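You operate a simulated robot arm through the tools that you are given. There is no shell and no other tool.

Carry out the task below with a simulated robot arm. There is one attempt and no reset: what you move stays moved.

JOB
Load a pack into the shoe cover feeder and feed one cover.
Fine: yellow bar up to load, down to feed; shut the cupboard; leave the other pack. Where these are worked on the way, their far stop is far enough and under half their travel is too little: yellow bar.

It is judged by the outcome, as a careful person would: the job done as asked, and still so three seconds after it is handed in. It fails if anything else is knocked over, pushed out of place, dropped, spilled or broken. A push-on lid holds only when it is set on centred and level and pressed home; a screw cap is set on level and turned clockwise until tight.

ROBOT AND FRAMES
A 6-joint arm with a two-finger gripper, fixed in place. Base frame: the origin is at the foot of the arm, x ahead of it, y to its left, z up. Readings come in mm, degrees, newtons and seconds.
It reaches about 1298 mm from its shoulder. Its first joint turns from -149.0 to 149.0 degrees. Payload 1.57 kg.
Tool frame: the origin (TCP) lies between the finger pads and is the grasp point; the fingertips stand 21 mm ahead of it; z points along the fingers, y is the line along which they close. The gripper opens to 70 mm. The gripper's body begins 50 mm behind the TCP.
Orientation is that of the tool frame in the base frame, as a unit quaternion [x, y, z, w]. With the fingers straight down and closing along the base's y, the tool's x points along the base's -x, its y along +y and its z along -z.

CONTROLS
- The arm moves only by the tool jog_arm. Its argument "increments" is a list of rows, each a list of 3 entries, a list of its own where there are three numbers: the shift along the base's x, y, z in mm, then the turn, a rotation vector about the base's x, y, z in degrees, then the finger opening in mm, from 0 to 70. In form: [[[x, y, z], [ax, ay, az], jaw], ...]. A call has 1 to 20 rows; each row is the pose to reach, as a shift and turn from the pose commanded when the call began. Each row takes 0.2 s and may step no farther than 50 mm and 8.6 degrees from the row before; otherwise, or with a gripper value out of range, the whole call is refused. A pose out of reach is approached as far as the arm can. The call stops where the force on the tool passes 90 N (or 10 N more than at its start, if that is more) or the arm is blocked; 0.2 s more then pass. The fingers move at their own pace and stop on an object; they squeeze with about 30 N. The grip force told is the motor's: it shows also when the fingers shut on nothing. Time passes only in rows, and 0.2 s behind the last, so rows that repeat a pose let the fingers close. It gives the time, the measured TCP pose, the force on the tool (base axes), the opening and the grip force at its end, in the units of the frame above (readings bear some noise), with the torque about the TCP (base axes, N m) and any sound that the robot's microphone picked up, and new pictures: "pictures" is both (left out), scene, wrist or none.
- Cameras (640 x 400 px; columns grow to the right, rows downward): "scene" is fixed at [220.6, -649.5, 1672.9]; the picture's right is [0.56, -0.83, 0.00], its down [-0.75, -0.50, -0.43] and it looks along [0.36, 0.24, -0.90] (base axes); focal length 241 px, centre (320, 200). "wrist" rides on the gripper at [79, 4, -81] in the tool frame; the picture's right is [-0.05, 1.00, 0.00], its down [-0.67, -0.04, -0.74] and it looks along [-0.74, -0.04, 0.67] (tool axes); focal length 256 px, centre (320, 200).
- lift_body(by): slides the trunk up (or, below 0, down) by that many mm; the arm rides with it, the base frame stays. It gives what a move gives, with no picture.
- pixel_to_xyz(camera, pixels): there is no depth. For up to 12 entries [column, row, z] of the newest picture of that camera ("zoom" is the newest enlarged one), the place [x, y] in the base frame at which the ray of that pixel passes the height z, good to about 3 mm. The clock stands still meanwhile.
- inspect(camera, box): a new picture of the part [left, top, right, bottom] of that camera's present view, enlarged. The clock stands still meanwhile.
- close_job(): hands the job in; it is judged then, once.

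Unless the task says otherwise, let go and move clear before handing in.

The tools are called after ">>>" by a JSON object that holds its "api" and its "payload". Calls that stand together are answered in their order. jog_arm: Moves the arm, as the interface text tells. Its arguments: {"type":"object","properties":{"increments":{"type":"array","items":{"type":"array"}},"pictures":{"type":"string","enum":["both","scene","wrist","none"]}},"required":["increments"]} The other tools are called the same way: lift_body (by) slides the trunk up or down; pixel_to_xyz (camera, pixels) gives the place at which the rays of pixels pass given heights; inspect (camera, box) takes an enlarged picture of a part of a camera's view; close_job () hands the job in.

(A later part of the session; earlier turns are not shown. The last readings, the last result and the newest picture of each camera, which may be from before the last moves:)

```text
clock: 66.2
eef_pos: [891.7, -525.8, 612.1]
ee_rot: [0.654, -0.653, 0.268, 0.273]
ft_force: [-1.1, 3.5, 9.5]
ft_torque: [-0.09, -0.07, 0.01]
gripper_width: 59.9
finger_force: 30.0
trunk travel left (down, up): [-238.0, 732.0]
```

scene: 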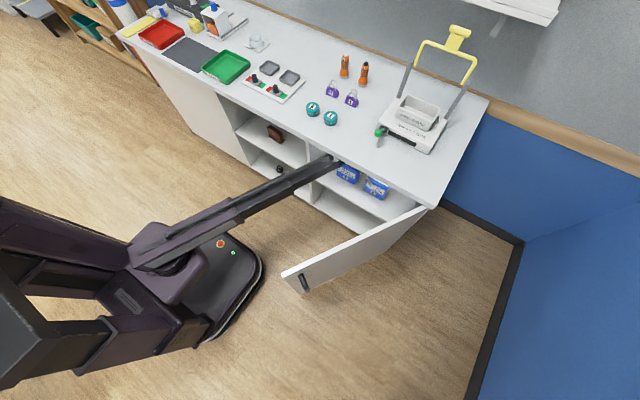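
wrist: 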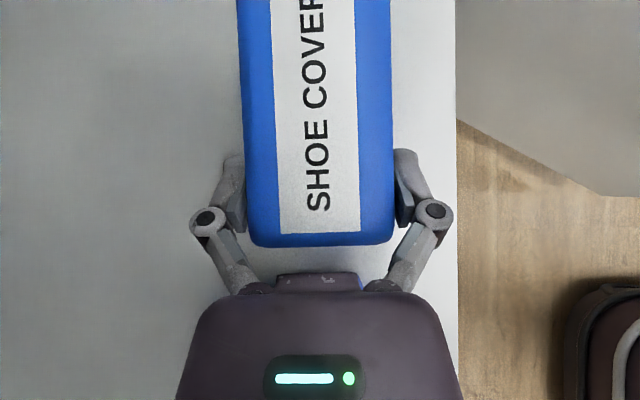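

The pack is gripped (59.9 mm, 30 N). There's 9 N of upward contact, perhaps the palm grazing B, so I'll lift straight up 8 mm and check.

>>> {"api": "lift_body", "payload": {"by": 8}}

>>> {"api": "jog_arm", "payload": {"increments": [[[0, 0, 0], [0, 0, 0], 45]]}}

>>> {"api": "inspect", "payload": {"camera": "wrist", "box": [180, 180, 460, 320]}}

>>> {"api": "inspect", "payload": {"camera": "scene", "box": [310, 140, 410, 210]}}

```text
clock: 66.8
eef_pos: [891.2, -527.0, 620.1]
ee_rot: [0.654, -0.653, 0.268, 0.272]
ft_force: [0.6, 0.8, -2.6]
ft_torque: [0.12, -0.04, -0.02]
gripper_width: 59.9
finger_force: 29.9
trunk travel left (down, up): [-246.0, 724.0]
```

```text
clock: 67.2
eef_pos: [891.9, -526.4, 619.1]
ee_rot: [0.654, -0.653, 0.268, 0.272]
ft_force: [0.5, -0.1, -2.6]
ft_torque: [0.06, 0.02, 0.03]
gripper_width: 60.0
finger_force: 30.0
trunk travel left (down, up): [-246.0, 724.0]
```

scene: 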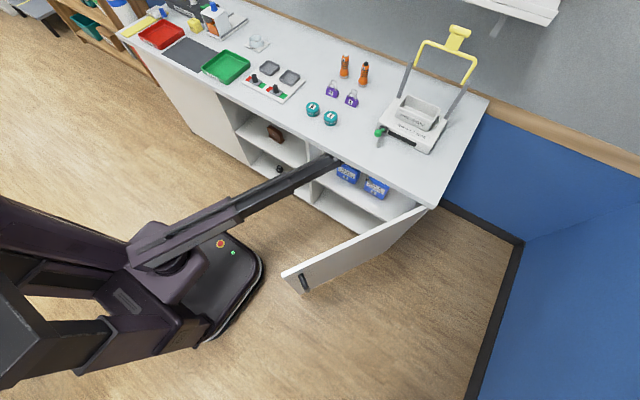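
wrist: 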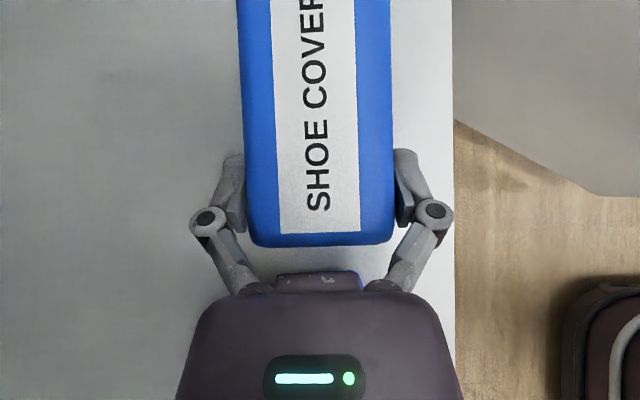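

```text
2.29 times, centred on (320, 250) of wrist
```

zoom: 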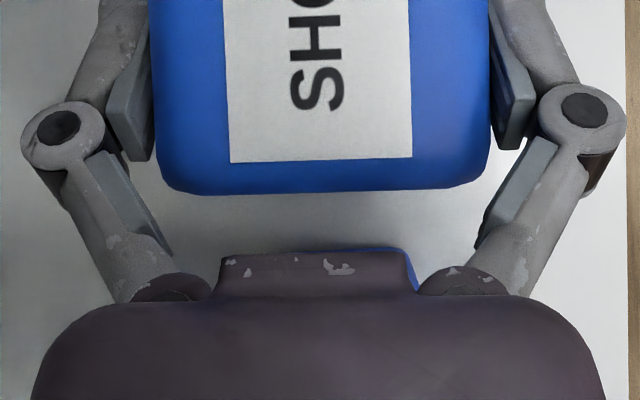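

```text
5.71 times, centred on (360, 175) of scene
```

zoom: 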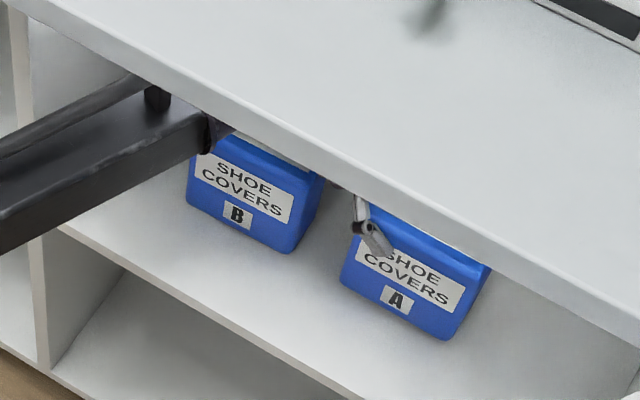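

Force is now just −2.6 N (the pack's weight), so it is lifted clean and B is untouched. I'll raise 4 mm more and draw it straight out.

>>> {"api": "lift_body", "payload": {"by": 4}}

>>> {"api": "jog_arm", "payload": {"increments": [[[-15, 0, 0], [0, 0, 0], 45], [[-35, 0, 0], [0, 0, 0], 45], [[-60, 0, 0], [0, 0, 0], 45], [[-85, 0, 0], [0, 0, 0], 45], [[-110, 0, 0], [0, 0, 0], 45], [[-135, 0, 0], [0, 0, 0], 45], [[-160, 0, 0], [0, 0, 0], 45], [[-185, 0, 0], [0, 0, 0], 45], [[-210, 0, 0], [0, 0, 0], 45], [[-235, 0, 0], [0, 0, 0], 45], [[-260, 0, 0], [0, 0, 0], 45], [[-285, 0, 0], [0, 0, 0], 45]]}}

```text
clock: 67.7
eef_pos: [891.3, -526.4, 623.6]
ee_rot: [0.654, -0.653, 0.268, 0.272]
ft_force: [0.4, -0.1, -3.1]
ft_torque: [0.13, 0.01, 0.01]
gripper_width: 59.7
finger_force: 29.8
trunk travel left (down, up): [-250.0, 720.0]
```

```text
clock: 70.3
eef_pos: [605.9, -525.9, 623.0]
ee_rot: [0.654, -0.653, 0.268, 0.272]
ft_force: [0.4, -0.8, -2.1]
ft_torque: [0.11, -0.02, 0.01]
gripper_width: 59.7
finger_force: 30.4
trunk travel left (down, up): [-250.0, 720.0]
```

scene: 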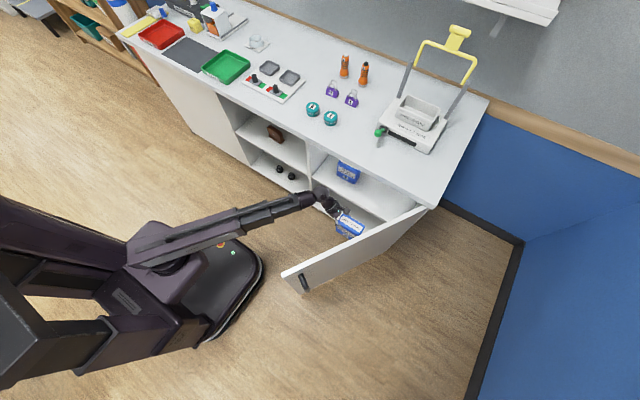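
wrist: 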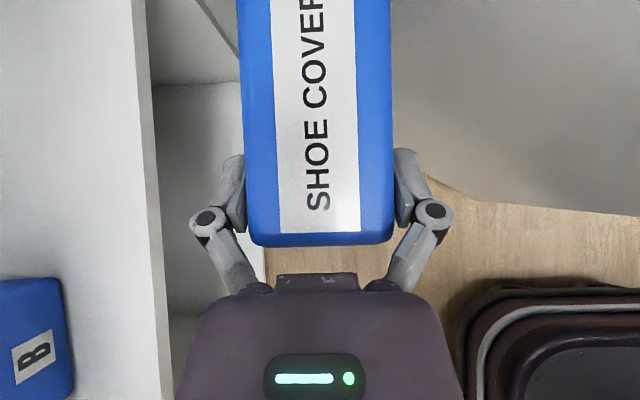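

Pack A is out of the cupboard, held at 60 mm, and B stayed put. I'll raise the trunk to bring it above the feeder's magazine height.

>>> {"api": "lift_body", "payload": {"by": 400}}

>>> {"api": "lift_body", "payload": {"by": 130}}

```text
clock: 74.2
eef_pos: [606.3, -527.2, 1023.4]
ee_rot: [0.654, -0.653, 0.268, 0.272]
ft_force: [0.0, 0.2, -4.4]
ft_torque: [0.07, 0.01, 0.02]
gripper_width: 59.8
finger_force: 30.0
trunk travel left (down, up): [-650.0, 320.0]
```

```text
clock: 75.8
eef_pos: [606.7, -526.5, 1153.1]
ee_rot: [0.654, -0.653, 0.269, 0.273]
ft_force: [0.9, 0.5, -3.0]
ft_torque: [0.09, -0.02, 0.01]
gripper_width: 60.0
finger_force: 30.6
trunk travel left (down, up): [-780.0, 190.0]
```

The pack bottom is now at about z≈1046, above the rim. I'll carry it over toward the feeder and look before lining up.

>>> {"api": "jog_arm", "payload": {"increments": [[[35, -1, 0], [0, 0, 0], 45], [[70, -2, 0], [0, 0, 0], 45], [[105, -3, 0], [0, 0, 0], 45], [[140, -4, 0], [0, 0, 0], 45], [[175, -5, 0], [0, 0, 0], 45], [[210, -6, 0], [0, 0, 0], 45], [[245, -7, 0], [0, 0, 0], 45], [[280, -8, 0], [0, 0, 0], 45], [[315, -9, 0], [0, 0, 0], 45], [[340, -10, 0], [0, 0, 0], 45]]}}

>>> {"api": "inspect", "payload": {"camera": "scene", "box": [360, 30, 490, 160]}}

```text
clock: 78.0
eef_pos: [947.1, -537.3, 1153.1]
ee_rot: [0.655, -0.653, 0.267, 0.271]
ft_force: [0.0, 0.1, -2.3]
ft_torque: [0.09, -0.01, -0.04]
gripper_width: 59.9
finger_force: 30.3
trunk travel left (down, up): [-780.0, 190.0]
```

scene: 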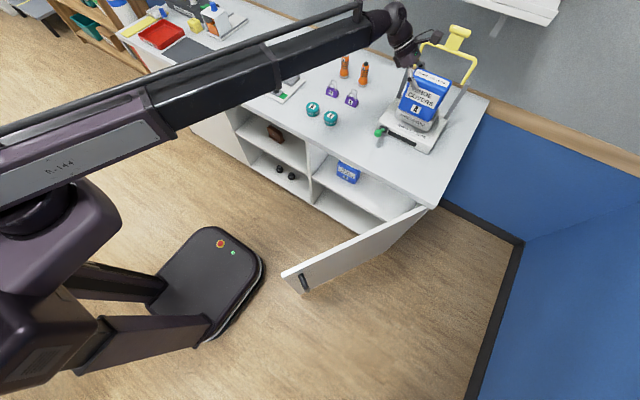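
wrist: 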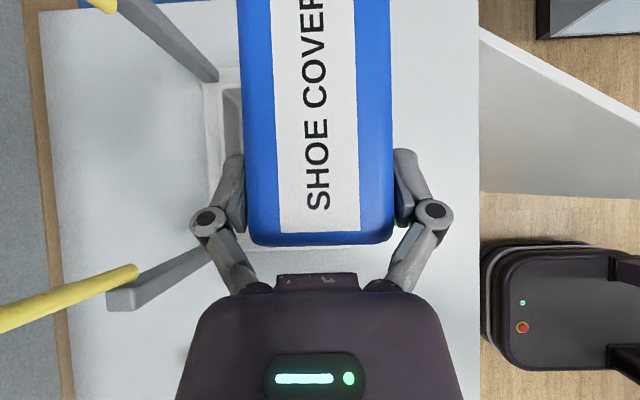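

```text
3.08 times, centred on (425, 95) of scene
```

zoom: 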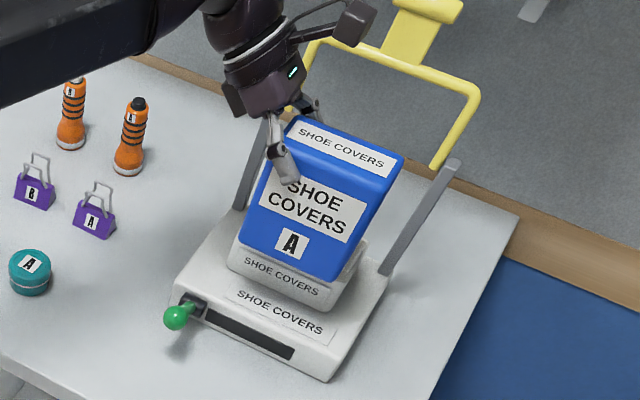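

The pack hovers short of the magazine; the rim's back wall shows at columns 203–243. I'll enlarge to measure the rim.

>>> {"api": "inspect", "payload": {"camera": "wrist", "box": [170, 50, 290, 290]}}

```text
1.67 times, centred on (230, 170) of wrist
```

zoom: 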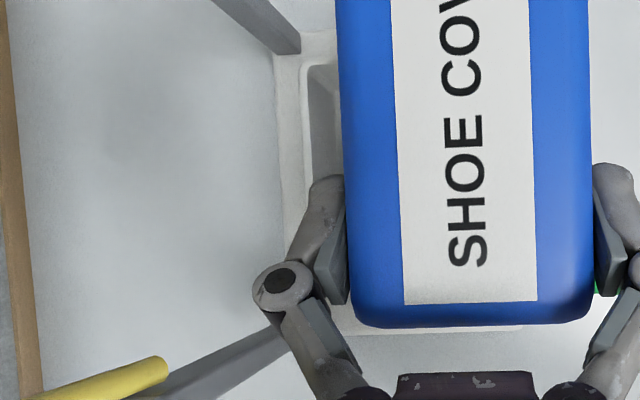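

>>> {"api": "pixel_to_xyz", "payload": {"camera": "zoom", "pixels": [[300, 110, 1008], [309, 110, 1008], [302, 66, 1008], [309, 70, 1008], [275, 110, 940], [440, 329, 940], [300, 110, 1000], [302, 66, 1000], [360, 322, 1129], [585, 318, 1129], [340, 60, 1129], [588, 60, 1129]]}}

```text
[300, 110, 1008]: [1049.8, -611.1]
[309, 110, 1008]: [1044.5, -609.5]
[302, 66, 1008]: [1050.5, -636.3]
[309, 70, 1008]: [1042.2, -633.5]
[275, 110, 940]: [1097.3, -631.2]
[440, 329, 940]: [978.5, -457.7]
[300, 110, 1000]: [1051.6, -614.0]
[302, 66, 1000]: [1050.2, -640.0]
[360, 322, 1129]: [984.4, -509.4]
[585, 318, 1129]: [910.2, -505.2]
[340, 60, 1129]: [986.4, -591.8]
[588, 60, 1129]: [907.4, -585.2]
```

Rim interior is about x 970–1044, y -507…-632 (centre ≈(1007, -569.5)); the pack is 60×113, centred at TCP x and 32 mm to −y of TCP. I'll move +60 in x to line it up.

>>> {"api": "jog_arm", "payload": {"increments": [[[20, 0, 0], [0, 0, 0], 45], [[40, 0, 0], [0, 0, 0], 45], [[60, 0, 0], [0, 0, 0], 45], [[60, 0, 0], [0, 0, 0], 45]]}}

>>> {"api": "inspect", "payload": {"camera": "wrist", "box": [180, 20, 460, 290]}}

>>> {"api": "inspect", "payload": {"camera": "scene", "box": [370, 30, 490, 160]}}

```text
clock: 79.0
eef_pos: [1006.4, -537.6, 1152.7]
ee_rot: [0.654, -0.654, 0.268, 0.273]
ft_force: [-0.7, 0.3, -2.4]
ft_torque: [0.09, -0.01, 0.01]
gripper_width: 59.5
finger_force: 30.2
trunk travel left (down, up): [-780.0, 190.0]
```

scene: 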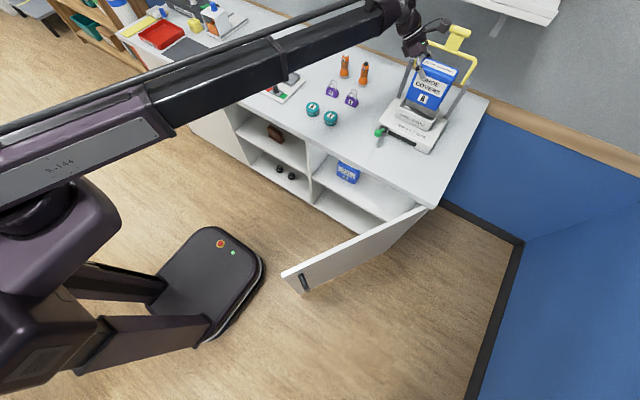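
wrist: 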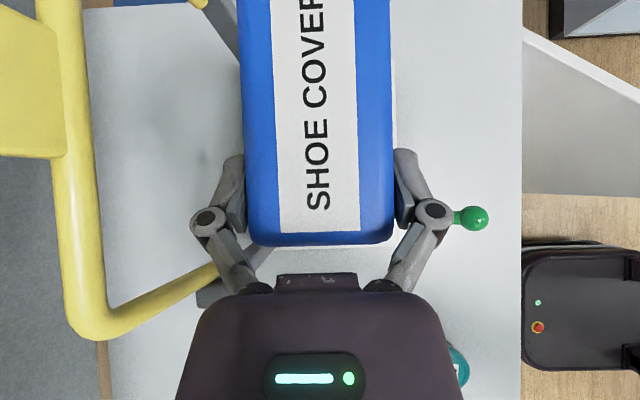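

```text
1.48 times, centred on (320, 155) of wrist
```

zoom: 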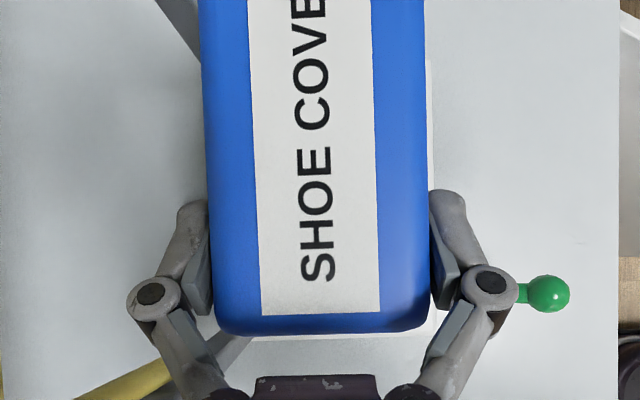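

```text
3.08 times, centred on (430, 95) of scene
```

zoom: 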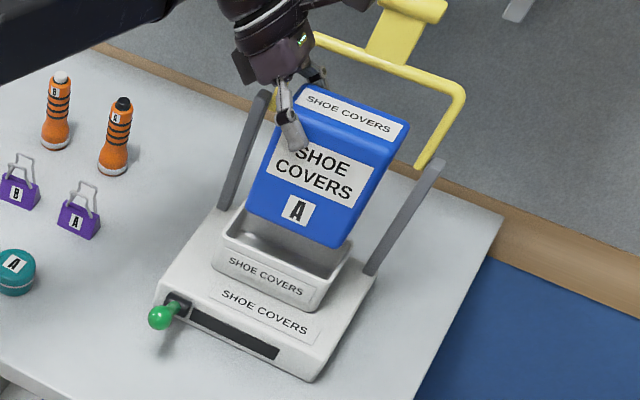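

The pack is over the magazine and parallel to it. I'll lower 32 mm to just above the rim and inspect.

>>> {"api": "lift_body", "payload": {"by": -32}}

>>> {"api": "inspect", "payload": {"camera": "scene", "box": [390, 60, 470, 140]}}

>>> {"api": "inspect", "payload": {"camera": "wrist", "box": [180, 20, 460, 290]}}

```text
clock: 79.7
eef_pos: [1006.2, -536.6, 1120.3]
ee_rot: [0.654, -0.653, 0.268, 0.272]
ft_force: [-0.7, 0.4, -2.4]
ft_torque: [0.12, -0.03, 0.02]
gripper_width: 59.6
finger_force: 29.8
trunk travel left (down, up): [-748.0, 222.0]
```

```text
5.00 times, centred on (430, 100) of scene
```

zoom: 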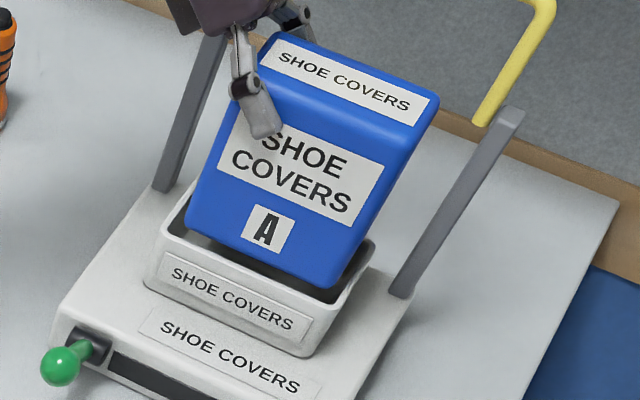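

```text
1.48 times, centred on (320, 155) of wrist
```

zoom: 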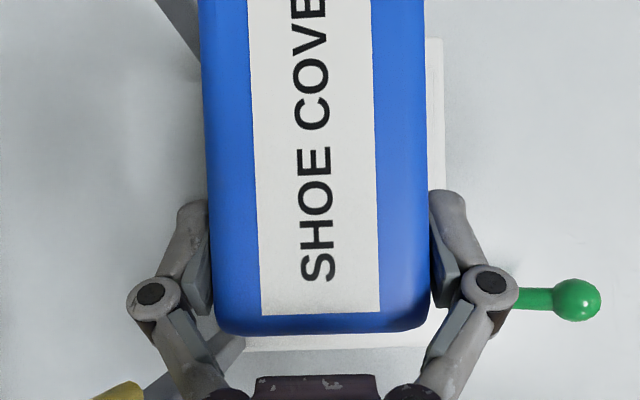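

The pack's bottom is just at the rim. I'll check the gaps by rays: pack bottom corners at z≈1013 and rim corners at z≈1008.

>>> {"api": "pixel_to_xyz", "payload": {"camera": "scene", "pixels": [[403.6, 106, 1013], [432, 117.6, 1013], [398, 108, 1008], [431, 121.6, 1008], [441.4, 107.6, 1008], [404, 96, 1008], [418.4, 66.4, 1135], [453.6, 80, 1135], [447, 85, 1135], [417, 73, 1135]]}}

>>> {"api": "inspect", "payload": {"camera": "scene", "box": [395, 90, 450, 130]}}

```text
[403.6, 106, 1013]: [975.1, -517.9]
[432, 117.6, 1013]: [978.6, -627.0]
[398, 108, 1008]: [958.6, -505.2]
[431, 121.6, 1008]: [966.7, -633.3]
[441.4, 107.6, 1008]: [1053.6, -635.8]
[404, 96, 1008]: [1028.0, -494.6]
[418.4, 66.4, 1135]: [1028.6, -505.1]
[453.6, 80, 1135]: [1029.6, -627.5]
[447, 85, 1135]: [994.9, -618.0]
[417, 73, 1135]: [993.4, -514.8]
```

```text
10.00 times, centred on (422, 110) of scene
```

zoom: 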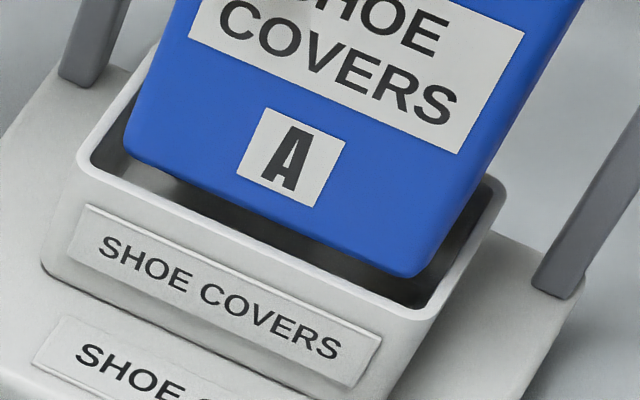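

>>> {"api": "pixel_to_xyz", "payload": {"camera": "zoom", "pixels": [[125, 150, 1013], [418, 277, 1013], [93, 165, 1007], [418, 309, 1007], [492, 190, 1007], [150, 65, 1007], [78, 155, 1008], [420, 320, 1008], [505, 185, 1008]]}}

```text
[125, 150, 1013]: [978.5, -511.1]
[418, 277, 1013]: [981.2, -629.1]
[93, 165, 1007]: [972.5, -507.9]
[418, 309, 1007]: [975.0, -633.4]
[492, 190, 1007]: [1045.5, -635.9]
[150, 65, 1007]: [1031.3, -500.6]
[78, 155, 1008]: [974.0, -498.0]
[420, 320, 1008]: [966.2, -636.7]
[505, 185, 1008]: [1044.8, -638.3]
```

The pack's bottom (x≈980–1040, y≈-511…-629) fits centrally within the rim opening (x 974–1044, y -508…-633). I'll lower 25 mm and watch the forces.

>>> {"api": "lift_body", "payload": {"by": -25}}

>>> {"api": "inspect", "payload": {"camera": "scene", "box": [390, 70, 460, 130]}}

```text
clock: 80.4
eef_pos: [1005.5, -536.0, 1095.5]
ee_rot: [0.654, -0.653, 0.268, 0.272]
ft_force: [-0.9, 0.2, -2.4]
ft_torque: [0.08, 0.02, 0.01]
gripper_width: 59.5
finger_force: 30.1
trunk travel left (down, up): [-723.0, 247.0]
```

```text
6.67 times, centred on (425, 100) of scene
```

zoom: 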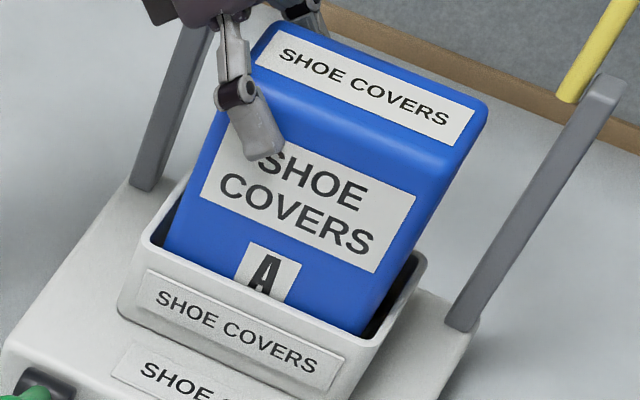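

The pack is entering the magazine with no extra force. I'll lower another 25 mm.

>>> {"api": "lift_body", "payload": {"by": -25}}

>>> {"api": "inspect", "payload": {"camera": "scene", "box": [390, 70, 460, 130]}}

```text
clock: 81.1
eef_pos: [1005.8, -537.1, 1070.4]
ee_rot: [0.654, -0.653, 0.268, 0.272]
ft_force: [-0.6, -0.8, -3.5]
ft_torque: [0.1, 0.03, 0.01]
gripper_width: 59.4
finger_force: 30.2
trunk travel left (down, up): [-698.0, 272.0]
```

```text
6.67 times, centred on (425, 100) of scene
```

zoom: 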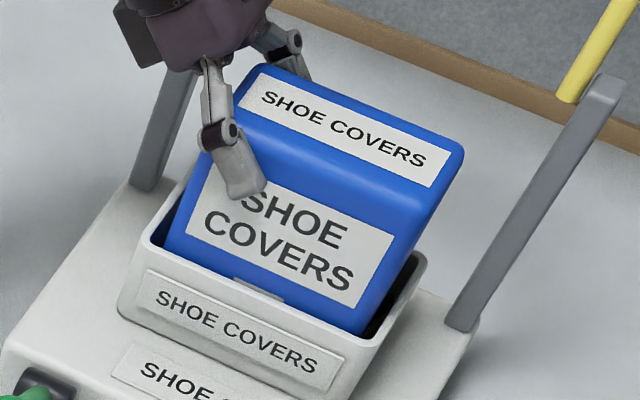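

Still free. I'll lower in smaller steps until the floor is felt.

>>> {"api": "lift_body", "payload": {"by": -10}}

```text
clock: 81.7
eef_pos: [1004.3, -535.3, 1065.2]
ee_rot: [0.653, -0.652, 0.272, 0.273]
ft_force: [12.7, -3.7, 39.3]
ft_torque: [0.36, -0.34, 0.05]
gripper_width: 59.8
finger_force: 30.0
trunk travel left (down, up): [-688.0, 282.0]
```

Contact: 39 N upward at z≈1065. I'll look at how the pack sits.

>>> {"api": "inspect", "payload": {"camera": "scene", "box": [390, 70, 460, 130]}}

>>> {"api": "jog_arm", "payload": {"increments": [[[0, 0, 0], [0, 0, 0], 45]]}}

>>> {"api": "inspect", "payload": {"camera": "wrist", "box": [180, 20, 460, 290]}}

```text
6.67 times, centred on (425, 100) of scene
```

zoom: 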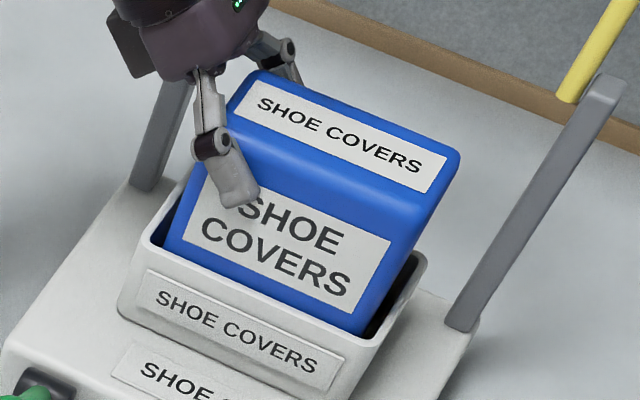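

```text
clock: 82.1
eef_pos: [1003.0, -534.4, 1064.3]
ee_rot: [0.653, -0.653, 0.27, 0.273]
ft_force: [14.2, -2.3, 40.4]
ft_torque: [0.45, -0.28, -0.08]
gripper_width: 60.1
finger_force: 29.9
trunk travel left (down, up): [-688.0, 282.0]
```

scene: 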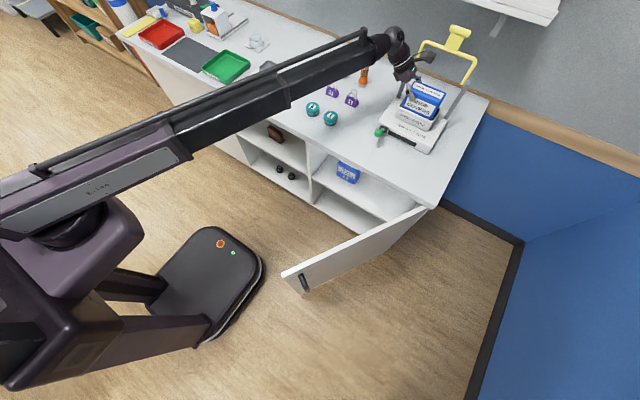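
wrist: 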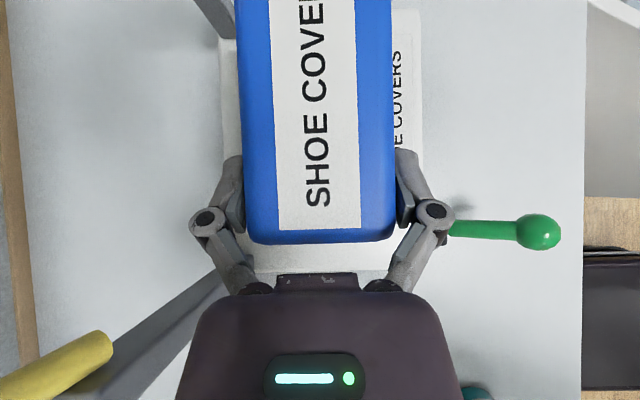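

```text
1.48 times, centred on (320, 155) of wrist
```

zoom: 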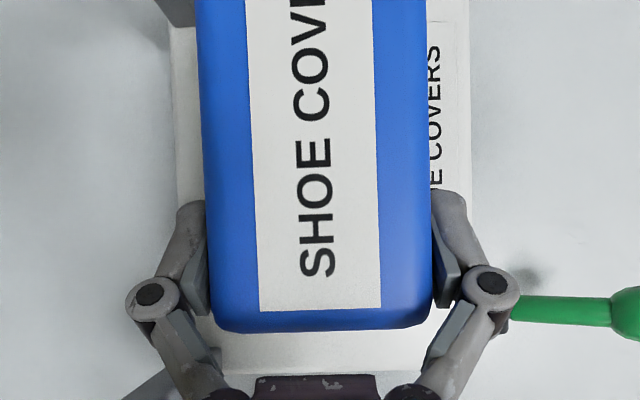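

The contact height matches the magazine's floor (≈958), so the pack is seated ~50 mm deep. I'll ease off the downward force, then open the jaws.

>>> {"api": "lift_body", "payload": {"by": 6}}

```text
clock: 82.7
eef_pos: [1003.1, -536.9, 1066.1]
ee_rot: [-0.654, 0.654, -0.266, -0.271]
ft_force: [-0.8, -0.3, -3.0]
ft_torque: [0.14, -0.01, 0.0]
gripper_width: 60.0
finger_force: 30.3
trunk travel left (down, up): [-694.0, 276.0]
```

Force is back to just the pack's weight, with the bottom within ~2 mm of the floor. I'll open the jaws now.

>>> {"api": "jog_arm", "payload": {"increments": [[[0, 0, 0], [0, 0, 0], 62], [[0, 0, 0], [0, 0, 0], 66], [[0, 0, 0], [0, 0, 0], 70], [[0, 0, 0], [0, 0, 0], 70]]}}

>>> {"api": "inspect", "payload": {"camera": "scene", "box": [390, 70, 460, 130]}}

>>> {"api": "inspect", "payload": {"camera": "wrist", "box": [180, 20, 460, 290]}}

```text
clock: 83.7
eef_pos: [1005.7, -536.9, 1067.1]
ee_rot: [0.655, -0.652, 0.269, 0.271]
ft_force: [0.5, 0.1, 1.0]
ft_torque: [0.05, 0.04, 0.0]
gripper_width: 69.9
finger_force: 0.0
trunk travel left (down, up): [-694.0, 276.0]
```

scene: 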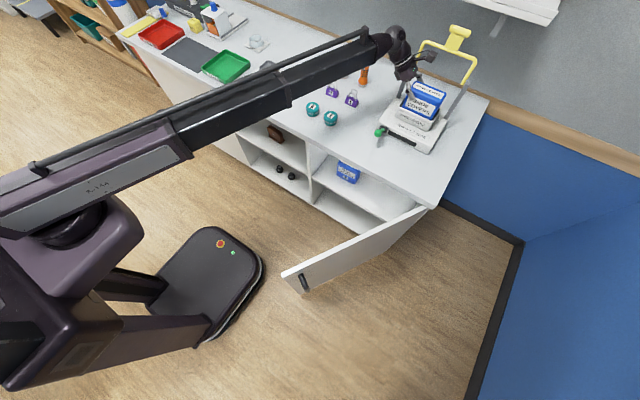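
wrist: 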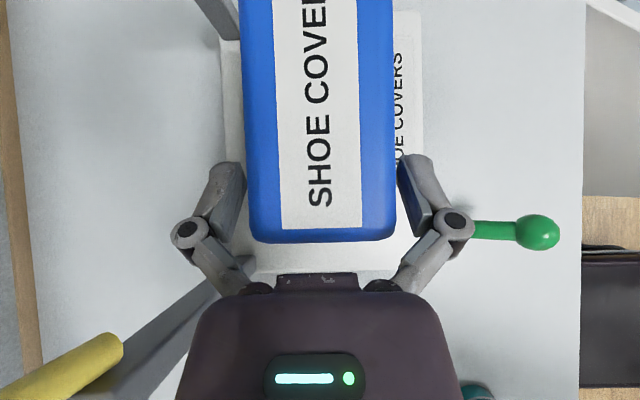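

```text
6.67 times, centred on (425, 100) of scene
```

zoom: 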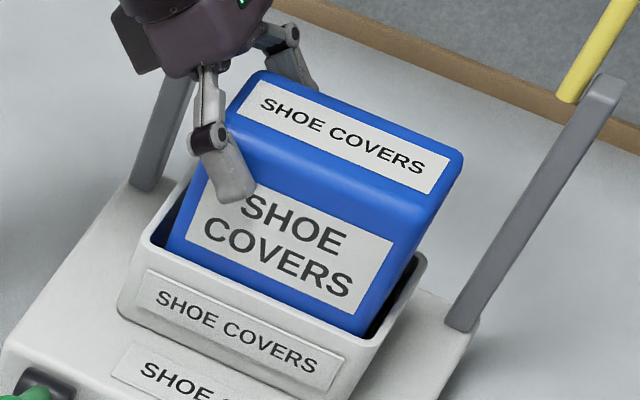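

```text
1.48 times, centred on (320, 155) of wrist
```

zoom: 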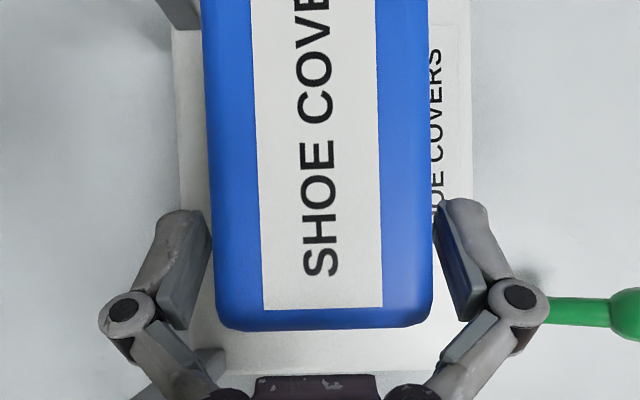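

The pack stands free in the magazine. I'll raise straight up to get the fingers clear.

>>> {"api": "lift_body", "payload": {"by": 60}}

>>> {"api": "inspect", "payload": {"camera": "scene", "box": [380, 30, 480, 150]}}

```text
clock: 84.7
eef_pos: [1005.9, -535.9, 1127.3]
ee_rot: [0.654, -0.653, 0.268, 0.273]
ft_force: [-0.1, 0.7, -0.2]
ft_torque: [0.0, 0.03, 0.03]
gripper_width: 70.0
finger_force: 0.0
trunk travel left (down, up): [-754.0, 216.0]
```

```text
3.33 times, centred on (430, 90) of scene
```

zoom: 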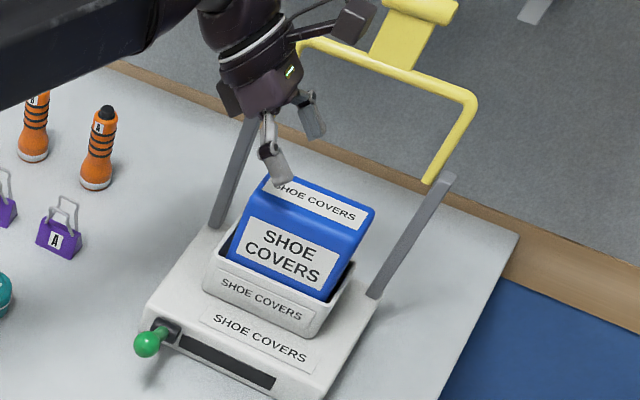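

The pack sits upright in the magazine. I'll back away to x≈800 and then reorient the tool to the forward 45° pose for the bar.

>>> {"api": "jog_arm", "payload": {"increments": [[[-40, 0, 0], [0, 0, 0], 70], [[-80, 0, 0], [0, 0, 0], 70], [[-120, 0, 0], [0, 0, 0], 70], [[-160, 0, 0], [0, 0, 0], 70], [[-205, 0, 0], [0, 0, 0], 70]], "pictures": "none"}}

>>> {"api": "lift_body", "payload": {"by": 109}}

```text
clock: 85.9
eef_pos: [800.9, -535.9, 1128.3]
ee_rot: [0.654, -0.653, 0.268, 0.272]
ft_force: [-0.1, 0.4, 0.8]
ft_torque: [0.01, -0.01, -0.02]
gripper_width: 70.2
finger_force: 0.1
trunk travel left (down, up): [-754.0, 216.0]
```

```text
clock: 87.3
eef_pos: [802.2, -536.3, 1236.8]
ee_rot: [0.654, -0.653, 0.268, 0.273]
ft_force: [-0.1, 0.4, 0.8]
ft_torque: [-0.01, -0.05, 0.01]
gripper_width: 69.9
finger_force: 0.1
trunk travel left (down, up): [-863.0, 107.0]
```

Now tilting back to vertical.

>>> {"api": "jog_arm", "payload": {"increments": [[[0, 0, -16.5], [7.5, 0, 0], 70], [[0, 0, -30.4], [15, 0, 0], 70], [[0, 0, -41.5], [22.5, 0, 0], 70], [[0, 0, -49.5], [30, 0, 0], 70], [[0, 0, -54.4], [37.5, 0, 0], 70], [[0, 0, -56], [45, 0, 0], 70]], "pictures": "none"}}

>>> {"api": "jog_arm", "payload": {"increments": [[[0, 0, 0], [0, 0, -8.4], 70], [[0, 0, 0], [0, 0, -16.8], 70], [[0, 0, 0], [0, 0, -25.2], 70], [[0, 0, 0], [0, 0, -33.6], 70], [[0, 0, 0], [0, 0, -42], 70], [[0, 0, 0], [0, 0, -50.4], 70], [[0, 0, 0], [0, 0, -58.8], 70], [[0, 0, 0], [0, 0, -67.2], 70], [[0, 0, 0], [0, 0, -75.6], 70], [[0, 0, 0], [0, 0, -84], 70], [[0, 0, 0], [0, 0, -90], 70]], "pictures": "none"}}

>>> {"api": "jog_arm", "payload": {"increments": [[[0, -5, 1.6], [0, -7.5, 0], 70], [[0, -10, 6.5], [0, -15, 0], 70], [[0, -15, 14.5], [0, -22.5, 0], 70], [[0, -20, 25.6], [0, -30, 0], 70], [[0, -27, 39.5], [0, -37.5, 0], 70], [[0, -33, 56], [0, -45, 0], 70]]}}

```text
clock: 88.7
eef_pos: [801.5, -535.5, 1181.4]
ee_rot: [0.708, -0.706, -0.003, 0.0]
ft_force: [0.1, 0.7, 0.5]
ft_torque: [0.01, -0.01, 0.01]
gripper_width: 69.9
finger_force: 0.1
trunk travel left (down, up): [-863.0, 107.0]
```

```text
clock: 91.1
eef_pos: [802.6, -536.2, 1180.7]
ee_rot: [0.0, 1.0, 0.002, 0.001]
ft_force: [-0.2, -0.7, 0.4]
ft_torque: [-0.02, -0.01, -0.03]
gripper_width: 70.1
finger_force: 0.1
trunk travel left (down, up): [-863.0, 107.0]
```

```text
clock: 92.5
eef_pos: [801.0, -569.1, 1236.7]
ee_rot: [-0.003, 0.923, 0.002, 0.384]
ft_force: [0.2, 0.1, 0.2]
ft_torque: [0.04, -0.04, -0.01]
gripper_width: 70.0
finger_force: 0.1
trunk travel left (down, up): [-863.0, 107.0]
```

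scene: 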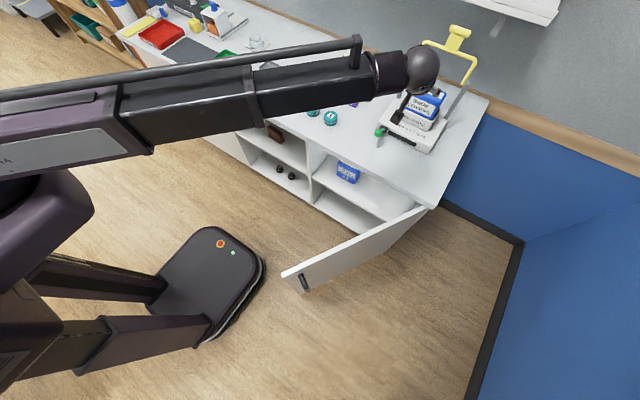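
wrist: 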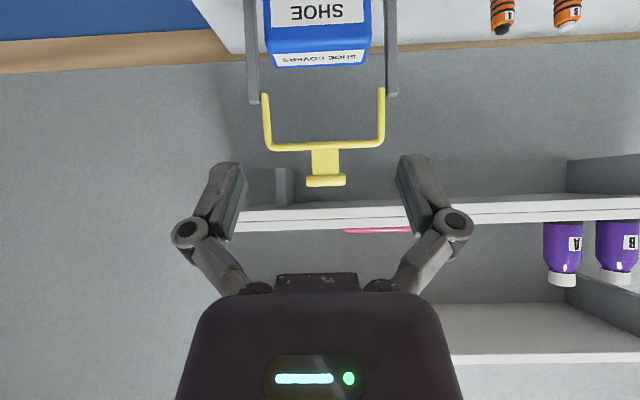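

The roller shows at wrist (326,181). I'll fix its upright position with both cameras.

>>> {"api": "inspect", "payload": {"camera": "scene", "box": [430, 10, 490, 60]}}

>>> {"api": "inspect", "payload": {"camera": "wrist", "box": [240, 80, 410, 200]}}

```text
8.00 times, centred on (460, 35) of scene
```

zoom: 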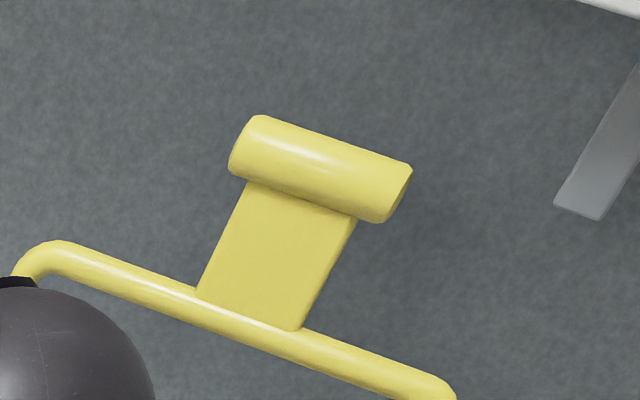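

```text
3.33 times, centred on (325, 140) of wrist
```

zoom: 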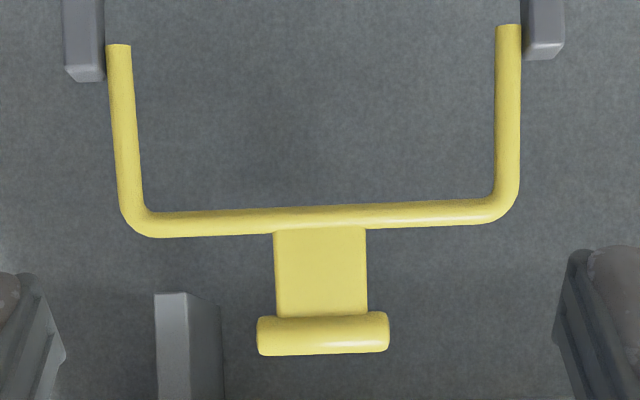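

>>> {"api": "pixel_to_xyz", "payload": {"camera": "scene", "pixels": [[460.1, 31.25, 1220], [460.1, 31.25, 1230], [460.1, 31.25, 1240], [450.9, 28.5, 1230], [469.4, 34.1, 1230]]}}

>>> {"api": "pixel_to_xyz", "payload": {"camera": "wrist", "pixels": [[326, 180.6, 1235], [326, 180.6, 1230], [326, 180.6, 1225], [306.5, 182, 1230], [345.5, 179, 1230]]}}

```text
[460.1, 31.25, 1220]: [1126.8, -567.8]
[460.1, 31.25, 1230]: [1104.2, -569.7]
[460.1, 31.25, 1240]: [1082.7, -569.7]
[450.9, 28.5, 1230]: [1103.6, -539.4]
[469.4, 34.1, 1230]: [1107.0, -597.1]
```

```text
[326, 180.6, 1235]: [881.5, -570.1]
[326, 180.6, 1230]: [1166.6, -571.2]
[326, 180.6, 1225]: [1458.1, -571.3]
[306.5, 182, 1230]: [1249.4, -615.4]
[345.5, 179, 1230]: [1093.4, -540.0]
```

The upright roller is at about (1098, -570, 1232), slightly past vertical, 58 mm long. I'll pinch it by its ends (closing along y) and swing it down. First approach to x≈1050.

>>> {"api": "lift_body", "payload": {"by": -4}}

>>> {"api": "jog_arm", "payload": {"increments": [[[45, 0, 0], [0, 0, 0], 70], [[90, 0, 0], [0, 0, 0], 70], [[135, 0, 0], [0, 0, 0], 70], [[180, 0, 0], [0, 0, 0], 70], [[220, 0, 0], [0, 0, 0], 70], [[250, 0, 0], [0, 0, 0], 70]]}}

>>> {"api": "inspect", "payload": {"camera": "wrist", "box": [160, 80, 480, 300]}}

```text
clock: 93.0
eef_pos: [801.7, -569.5, 1233.0]
ee_rot: [-0.003, 0.923, 0.002, 0.384]
ft_force: [-0.5, 0.4, -0.3]
ft_torque: [-0.03, -0.03, 0.0]
gripper_width: 70.2
finger_force: 0.1
trunk travel left (down, up): [-859.0, 111.0]
```

```text
clock: 94.4
eef_pos: [1051.3, -569.2, 1231.8]
ee_rot: [-0.003, 0.924, 0.002, 0.383]
ft_force: [0.1, -0.1, 0.6]
ft_torque: [0.03, -0.01, 0.04]
gripper_width: 69.8
finger_force: 0.1
trunk travel left (down, up): [-859.0, 111.0]
```

scene: 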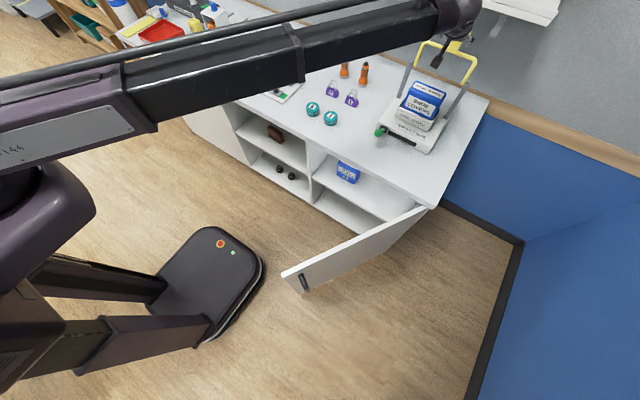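
wrist: 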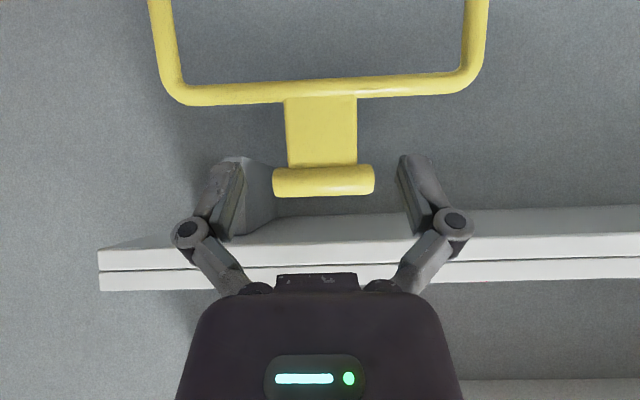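

```text
1.82 times, centred on (320, 190) of wrist
```

zoom: 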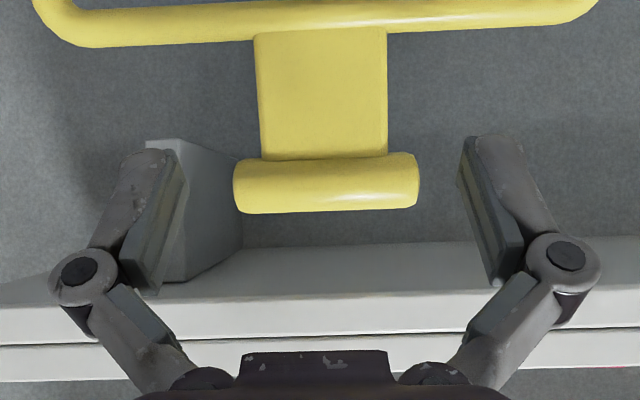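

The roller (columns 273–375) is centred between the fingers. I'll advance 36 mm so the pads flank its ends and close.

>>> {"api": "jog_arm", "payload": {"increments": [[[12, 0, 0], [0, 0, 0], 70], [[24, 0, 0], [0, 0, 0], 70], [[36, 0, 0], [0, 0, 0], 70], [[36, 0, 0], [0, 0, 0], 50], [[36, 0, 0], [0, 0, 0], 45], [[36, 0, 0], [0, 0, 0], 45]]}}

>>> {"api": "inspect", "payload": {"camera": "wrist", "box": [160, 80, 480, 300]}}

```text
clock: 95.8
eef_pos: [1086.7, -569.8, 1232.8]
ee_rot: [-0.003, 0.924, 0.002, 0.382]
ft_force: [0.6, 2.0, 0.3]
ft_torque: [0.15, -0.19, 0.14]
gripper_width: 63.8
finger_force: 31.7
trunk travel left (down, up): [-859.0, 111.0]
```

scene: 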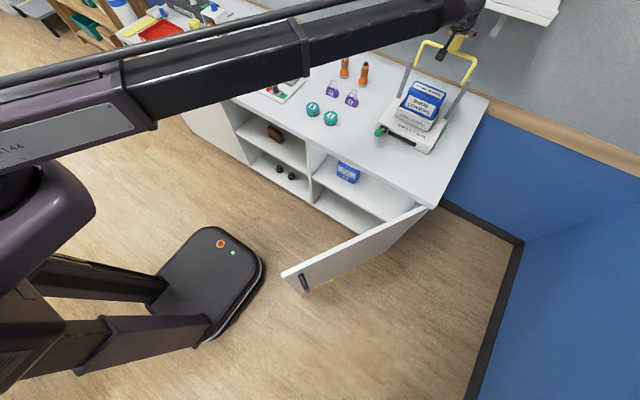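
wrist: 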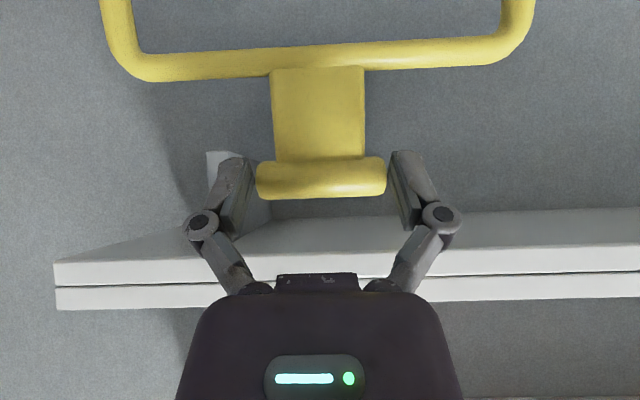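

```text
1.82 times, centred on (320, 190) of wrist
```

zoom: 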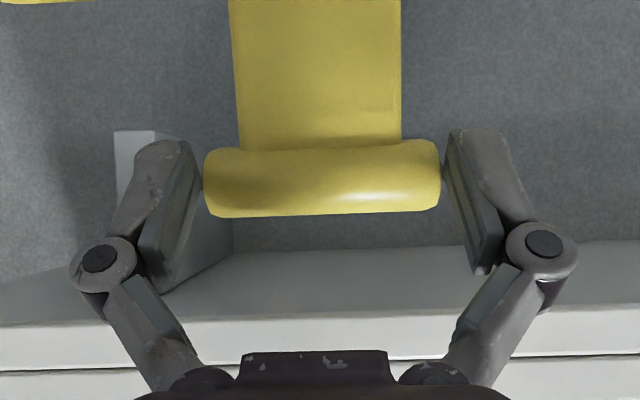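

The grip landed near the tips (roller about 12 mm ahead of TCP). I'll reopen, advance 10 mm, drop 2 mm and pinch again more centrally.

>>> {"api": "jog_arm", "payload": {"increments": [[[0, 0, 0], [0, 0, 0], 70], [[0, 0, 0], [0, 0, 0], 70], [[5, 0, 0], [0, 0, 0], 70], [[10, 0, 0], [0, 0, 0], 70]], "pictures": "none"}}

>>> {"api": "lift_body", "payload": {"by": -2}}

>>> {"api": "jog_arm", "payload": {"increments": [[[0, 0, 0], [0, 0, 0], 60], [[0, 0, 0], [0, 0, 0], 45], [[0, 0, 0], [0, 0, 0], 45]], "pictures": "wrist"}}

```text
clock: 96.8
eef_pos: [1097.6, -570.3, 1232.1]
ee_rot: [-0.003, 0.924, 0.002, 0.382]
ft_force: [0.1, -0.1, 0.8]
ft_torque: [-0.01, -0.01, 0.01]
gripper_width: 70.0
finger_force: 0.1
trunk travel left (down, up): [-859.0, 111.0]
```

```text
clock: 97.3
eef_pos: [1097.9, -569.3, 1229.8]
ee_rot: [-0.003, 0.924, 0.002, 0.383]
ft_force: [0.3, -0.2, -0.3]
ft_torque: [-0.02, 0.03, 0.01]
gripper_width: 70.0
finger_force: 0.1
trunk travel left (down, up): [-857.0, 113.0]
```

```text
clock: 98.1
eef_pos: [1096.5, -568.5, 1230.2]
ee_rot: [-0.002, 0.924, 0.001, 0.383]
ft_force: [-1.7, 1.6, 1.3]
ft_torque: [0.33, 0.06, -0.04]
gripper_width: 63.5
finger_force: 31.9
trunk travel left (down, up): [-857.0, 113.0]
```

wrist: 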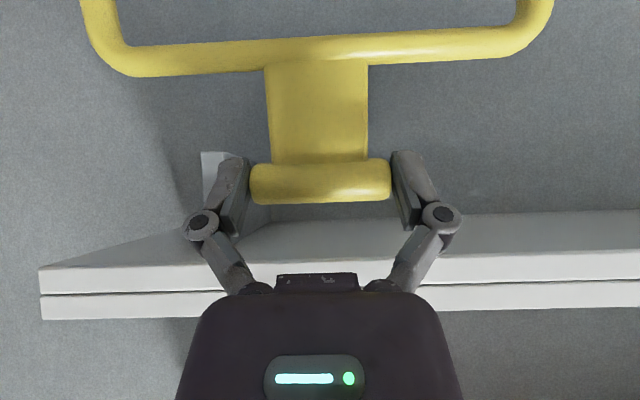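

The roller is pinched centrally (63.5 mm). I'll now swing the bail down along its arc (pivot ≈(1081, 1097), radius ≈135), beginning with a pull in −x.

>>> {"api": "jog_arm", "payload": {"increments": [[[-10, 0, 0], [0, 0, 0], 45], [[-20, 0, 0], [0, 0, 0], 45], [[-32, 0, 0], [0, 0, 0], 45], [[-44, 0, 0], [0, 0, 0], 45]], "pictures": "wrist"}}

>>> {"api": "lift_body", "payload": {"by": -5}}

>>> {"api": "jog_arm", "payload": {"increments": [[[-10, 0, 0], [0, 0, 0], 45], [[-21, 0, 0], [0, 0, 0], 45]], "pictures": "wrist"}}

```text
clock: 99.1
eef_pos: [1055.8, -569.5, 1228.5]
ee_rot: [-0.003, 0.924, 0.002, 0.381]
ft_force: [8.2, 1.8, -4.2]
ft_torque: [0.01, -1.03, -0.28]
gripper_width: 63.7
finger_force: 32.4
trunk travel left (down, up): [-857.0, 113.0]
```

wrist: 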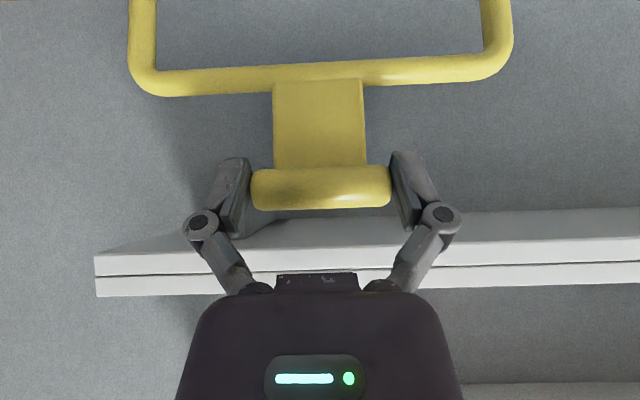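

```text
clock: 99.7
eef_pos: [1050.4, -568.9, 1228.4]
ee_rot: [-0.003, 0.924, 0.001, 0.384]
ft_force: [1.5, -1.1, 16.6]
ft_torque: [0.09, -0.72, -0.34]
gripper_width: 64.0
finger_force: 32.1
trunk travel left (down, up): [-852.0, 118.0]
```

```text
clock: 100.3
eef_pos: [1034.4, -570.0, 1222.7]
ee_rot: [-0.003, 0.925, 0.003, 0.38]
ft_force: [10.1, 0.7, -8.1]
ft_torque: [0.01, -0.93, -0.25]
gripper_width: 63.9
finger_force: 32.5
trunk travel left (down, up): [-852.0, 118.0]
```

wrist: 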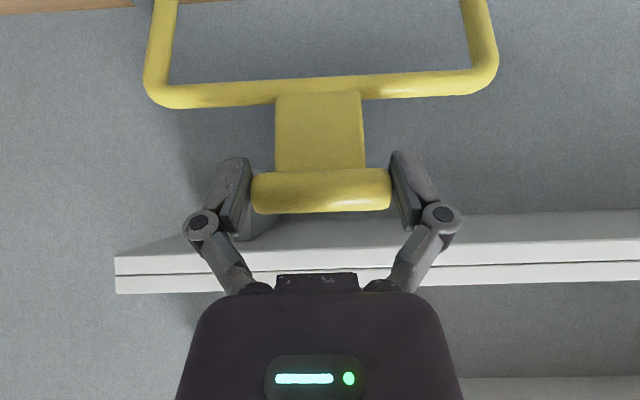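

It's following well with small forces. Continuing the arc down.

>>> {"api": "lift_body", "payload": {"by": -7}}

>>> {"api": "jog_arm", "payload": {"increments": [[[-10, 0, 0], [0, 0, 0], 45], [[-20, 0, 0], [0, 0, 0], 45]], "pictures": "none"}}

>>> {"api": "lift_body", "payload": {"by": -11}}

>>> {"api": "jog_arm", "payload": {"increments": [[[-10, 0, 0], [0, 0, 0], 45], [[-19, 0, 0], [0, 0, 0], 45]], "pictures": "wrist"}}

```text
clock: 100.8
eef_pos: [1029.8, -569.9, 1221.6]
ee_rot: [-0.002, 0.923, 0.001, 0.384]
ft_force: [-1.5, -0.7, 14.6]
ft_torque: [0.1, -0.56, -0.36]
gripper_width: 63.7
finger_force: 31.9
trunk travel left (down, up): [-845.0, 125.0]
```

```text
clock: 101.4
eef_pos: [1015.8, -570.2, 1214.4]
ee_rot: [-0.003, 0.925, 0.003, 0.381]
ft_force: [14.2, 1.0, -12.1]
ft_torque: [0.07, -0.9, -0.1]
gripper_width: 63.6
finger_force: 32.4
trunk travel left (down, up): [-845.0, 125.0]
```

```text
clock: 102.0
eef_pos: [1008.0, -569.8, 1209.2]
ee_rot: [-0.002, 0.923, 0.002, 0.384]
ft_force: [-7.1, -0.7, 14.3]
ft_torque: [0.03, -0.3, -0.5]
gripper_width: 63.9
finger_force: 31.6
trunk travel left (down, up): [-834.0, 136.0]
```

```text
clock: 102.6
eef_pos: [999.1, -569.3, 1204.2]
ee_rot: [-0.003, 0.924, 0.002, 0.382]
ft_force: [17.5, -2.7, -11.3]
ft_torque: [-0.03, -0.97, -0.12]
gripper_width: 63.7
finger_force: 32.3
trunk travel left (down, up): [-834.0, 136.0]
```

wrist: 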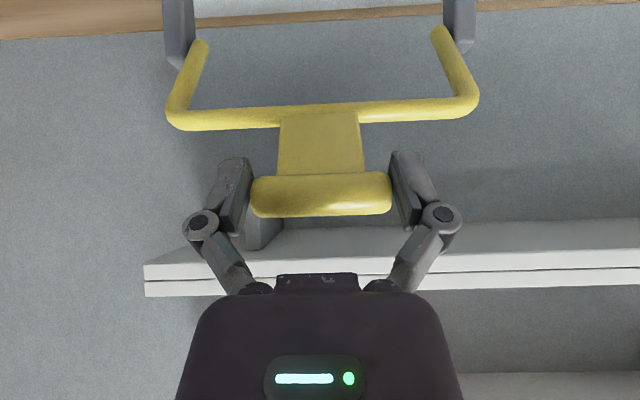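

About 52° now. Continuing down with larger vertical steps.

>>> {"api": "lift_body", "payload": {"by": -15}}

>>> {"api": "jog_arm", "payload": {"increments": [[[-8, 0, 0], [0, 0, 0], 45], [[-15, 0, 0], [0, 0, 0], 45]], "pictures": "none"}}

>>> {"api": "lift_body", "payload": {"by": -18}}

>>> {"api": "jog_arm", "payload": {"increments": [[[-6, 0, 0], [0, 0, 0], 45], [[-12, 0, 0], [0, 0, 0], 45]], "pictures": "wrist"}}

```text
clock: 103.2
eef_pos: [988.8, -568.9, 1194.5]
ee_rot: [-0.002, 0.924, 0.001, 0.383]
ft_force: [-12.6, -2.3, 11.5]
ft_torque: [0.03, 0.02, -0.31]
gripper_width: 64.1
finger_force: 31.7
trunk travel left (down, up): [-819.0, 151.0]
```

```text
clock: 103.8
eef_pos: [982.4, -569.1, 1189.1]
ee_rot: [-0.003, 0.924, 0.003, 0.382]
ft_force: [17.0, -1.2, -6.1]
ft_torque: [0.02, -0.98, -0.07]
gripper_width: 63.9
finger_force: 31.8
trunk travel left (down, up): [-819.0, 151.0]
```

```text
clock: 104.5
eef_pos: [974.3, -569.6, 1175.5]
ee_rot: [-0.003, 0.924, 0.002, 0.382]
ft_force: [-13.6, -0.9, 3.9]
ft_torque: [0.02, 0.57, -0.08]
gripper_width: 63.6
finger_force: 32.4
trunk travel left (down, up): [-801.0, 169.0]
```

```text
clock: 105.1
eef_pos: [970.6, -568.8, 1172.9]
ee_rot: [-0.002, 0.924, 0.002, 0.383]
ft_force: [18.1, -3.1, -4.0]
ft_torque: [-0.02, -0.98, -0.07]
gripper_width: 63.6
finger_force: 32.3
trunk travel left (down, up): [-801.0, 169.0]
```

wrist: 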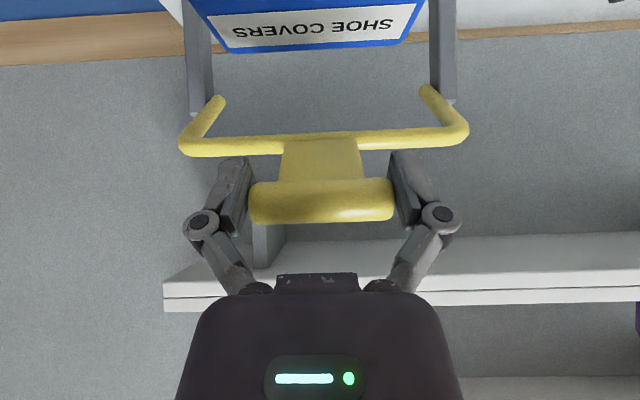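

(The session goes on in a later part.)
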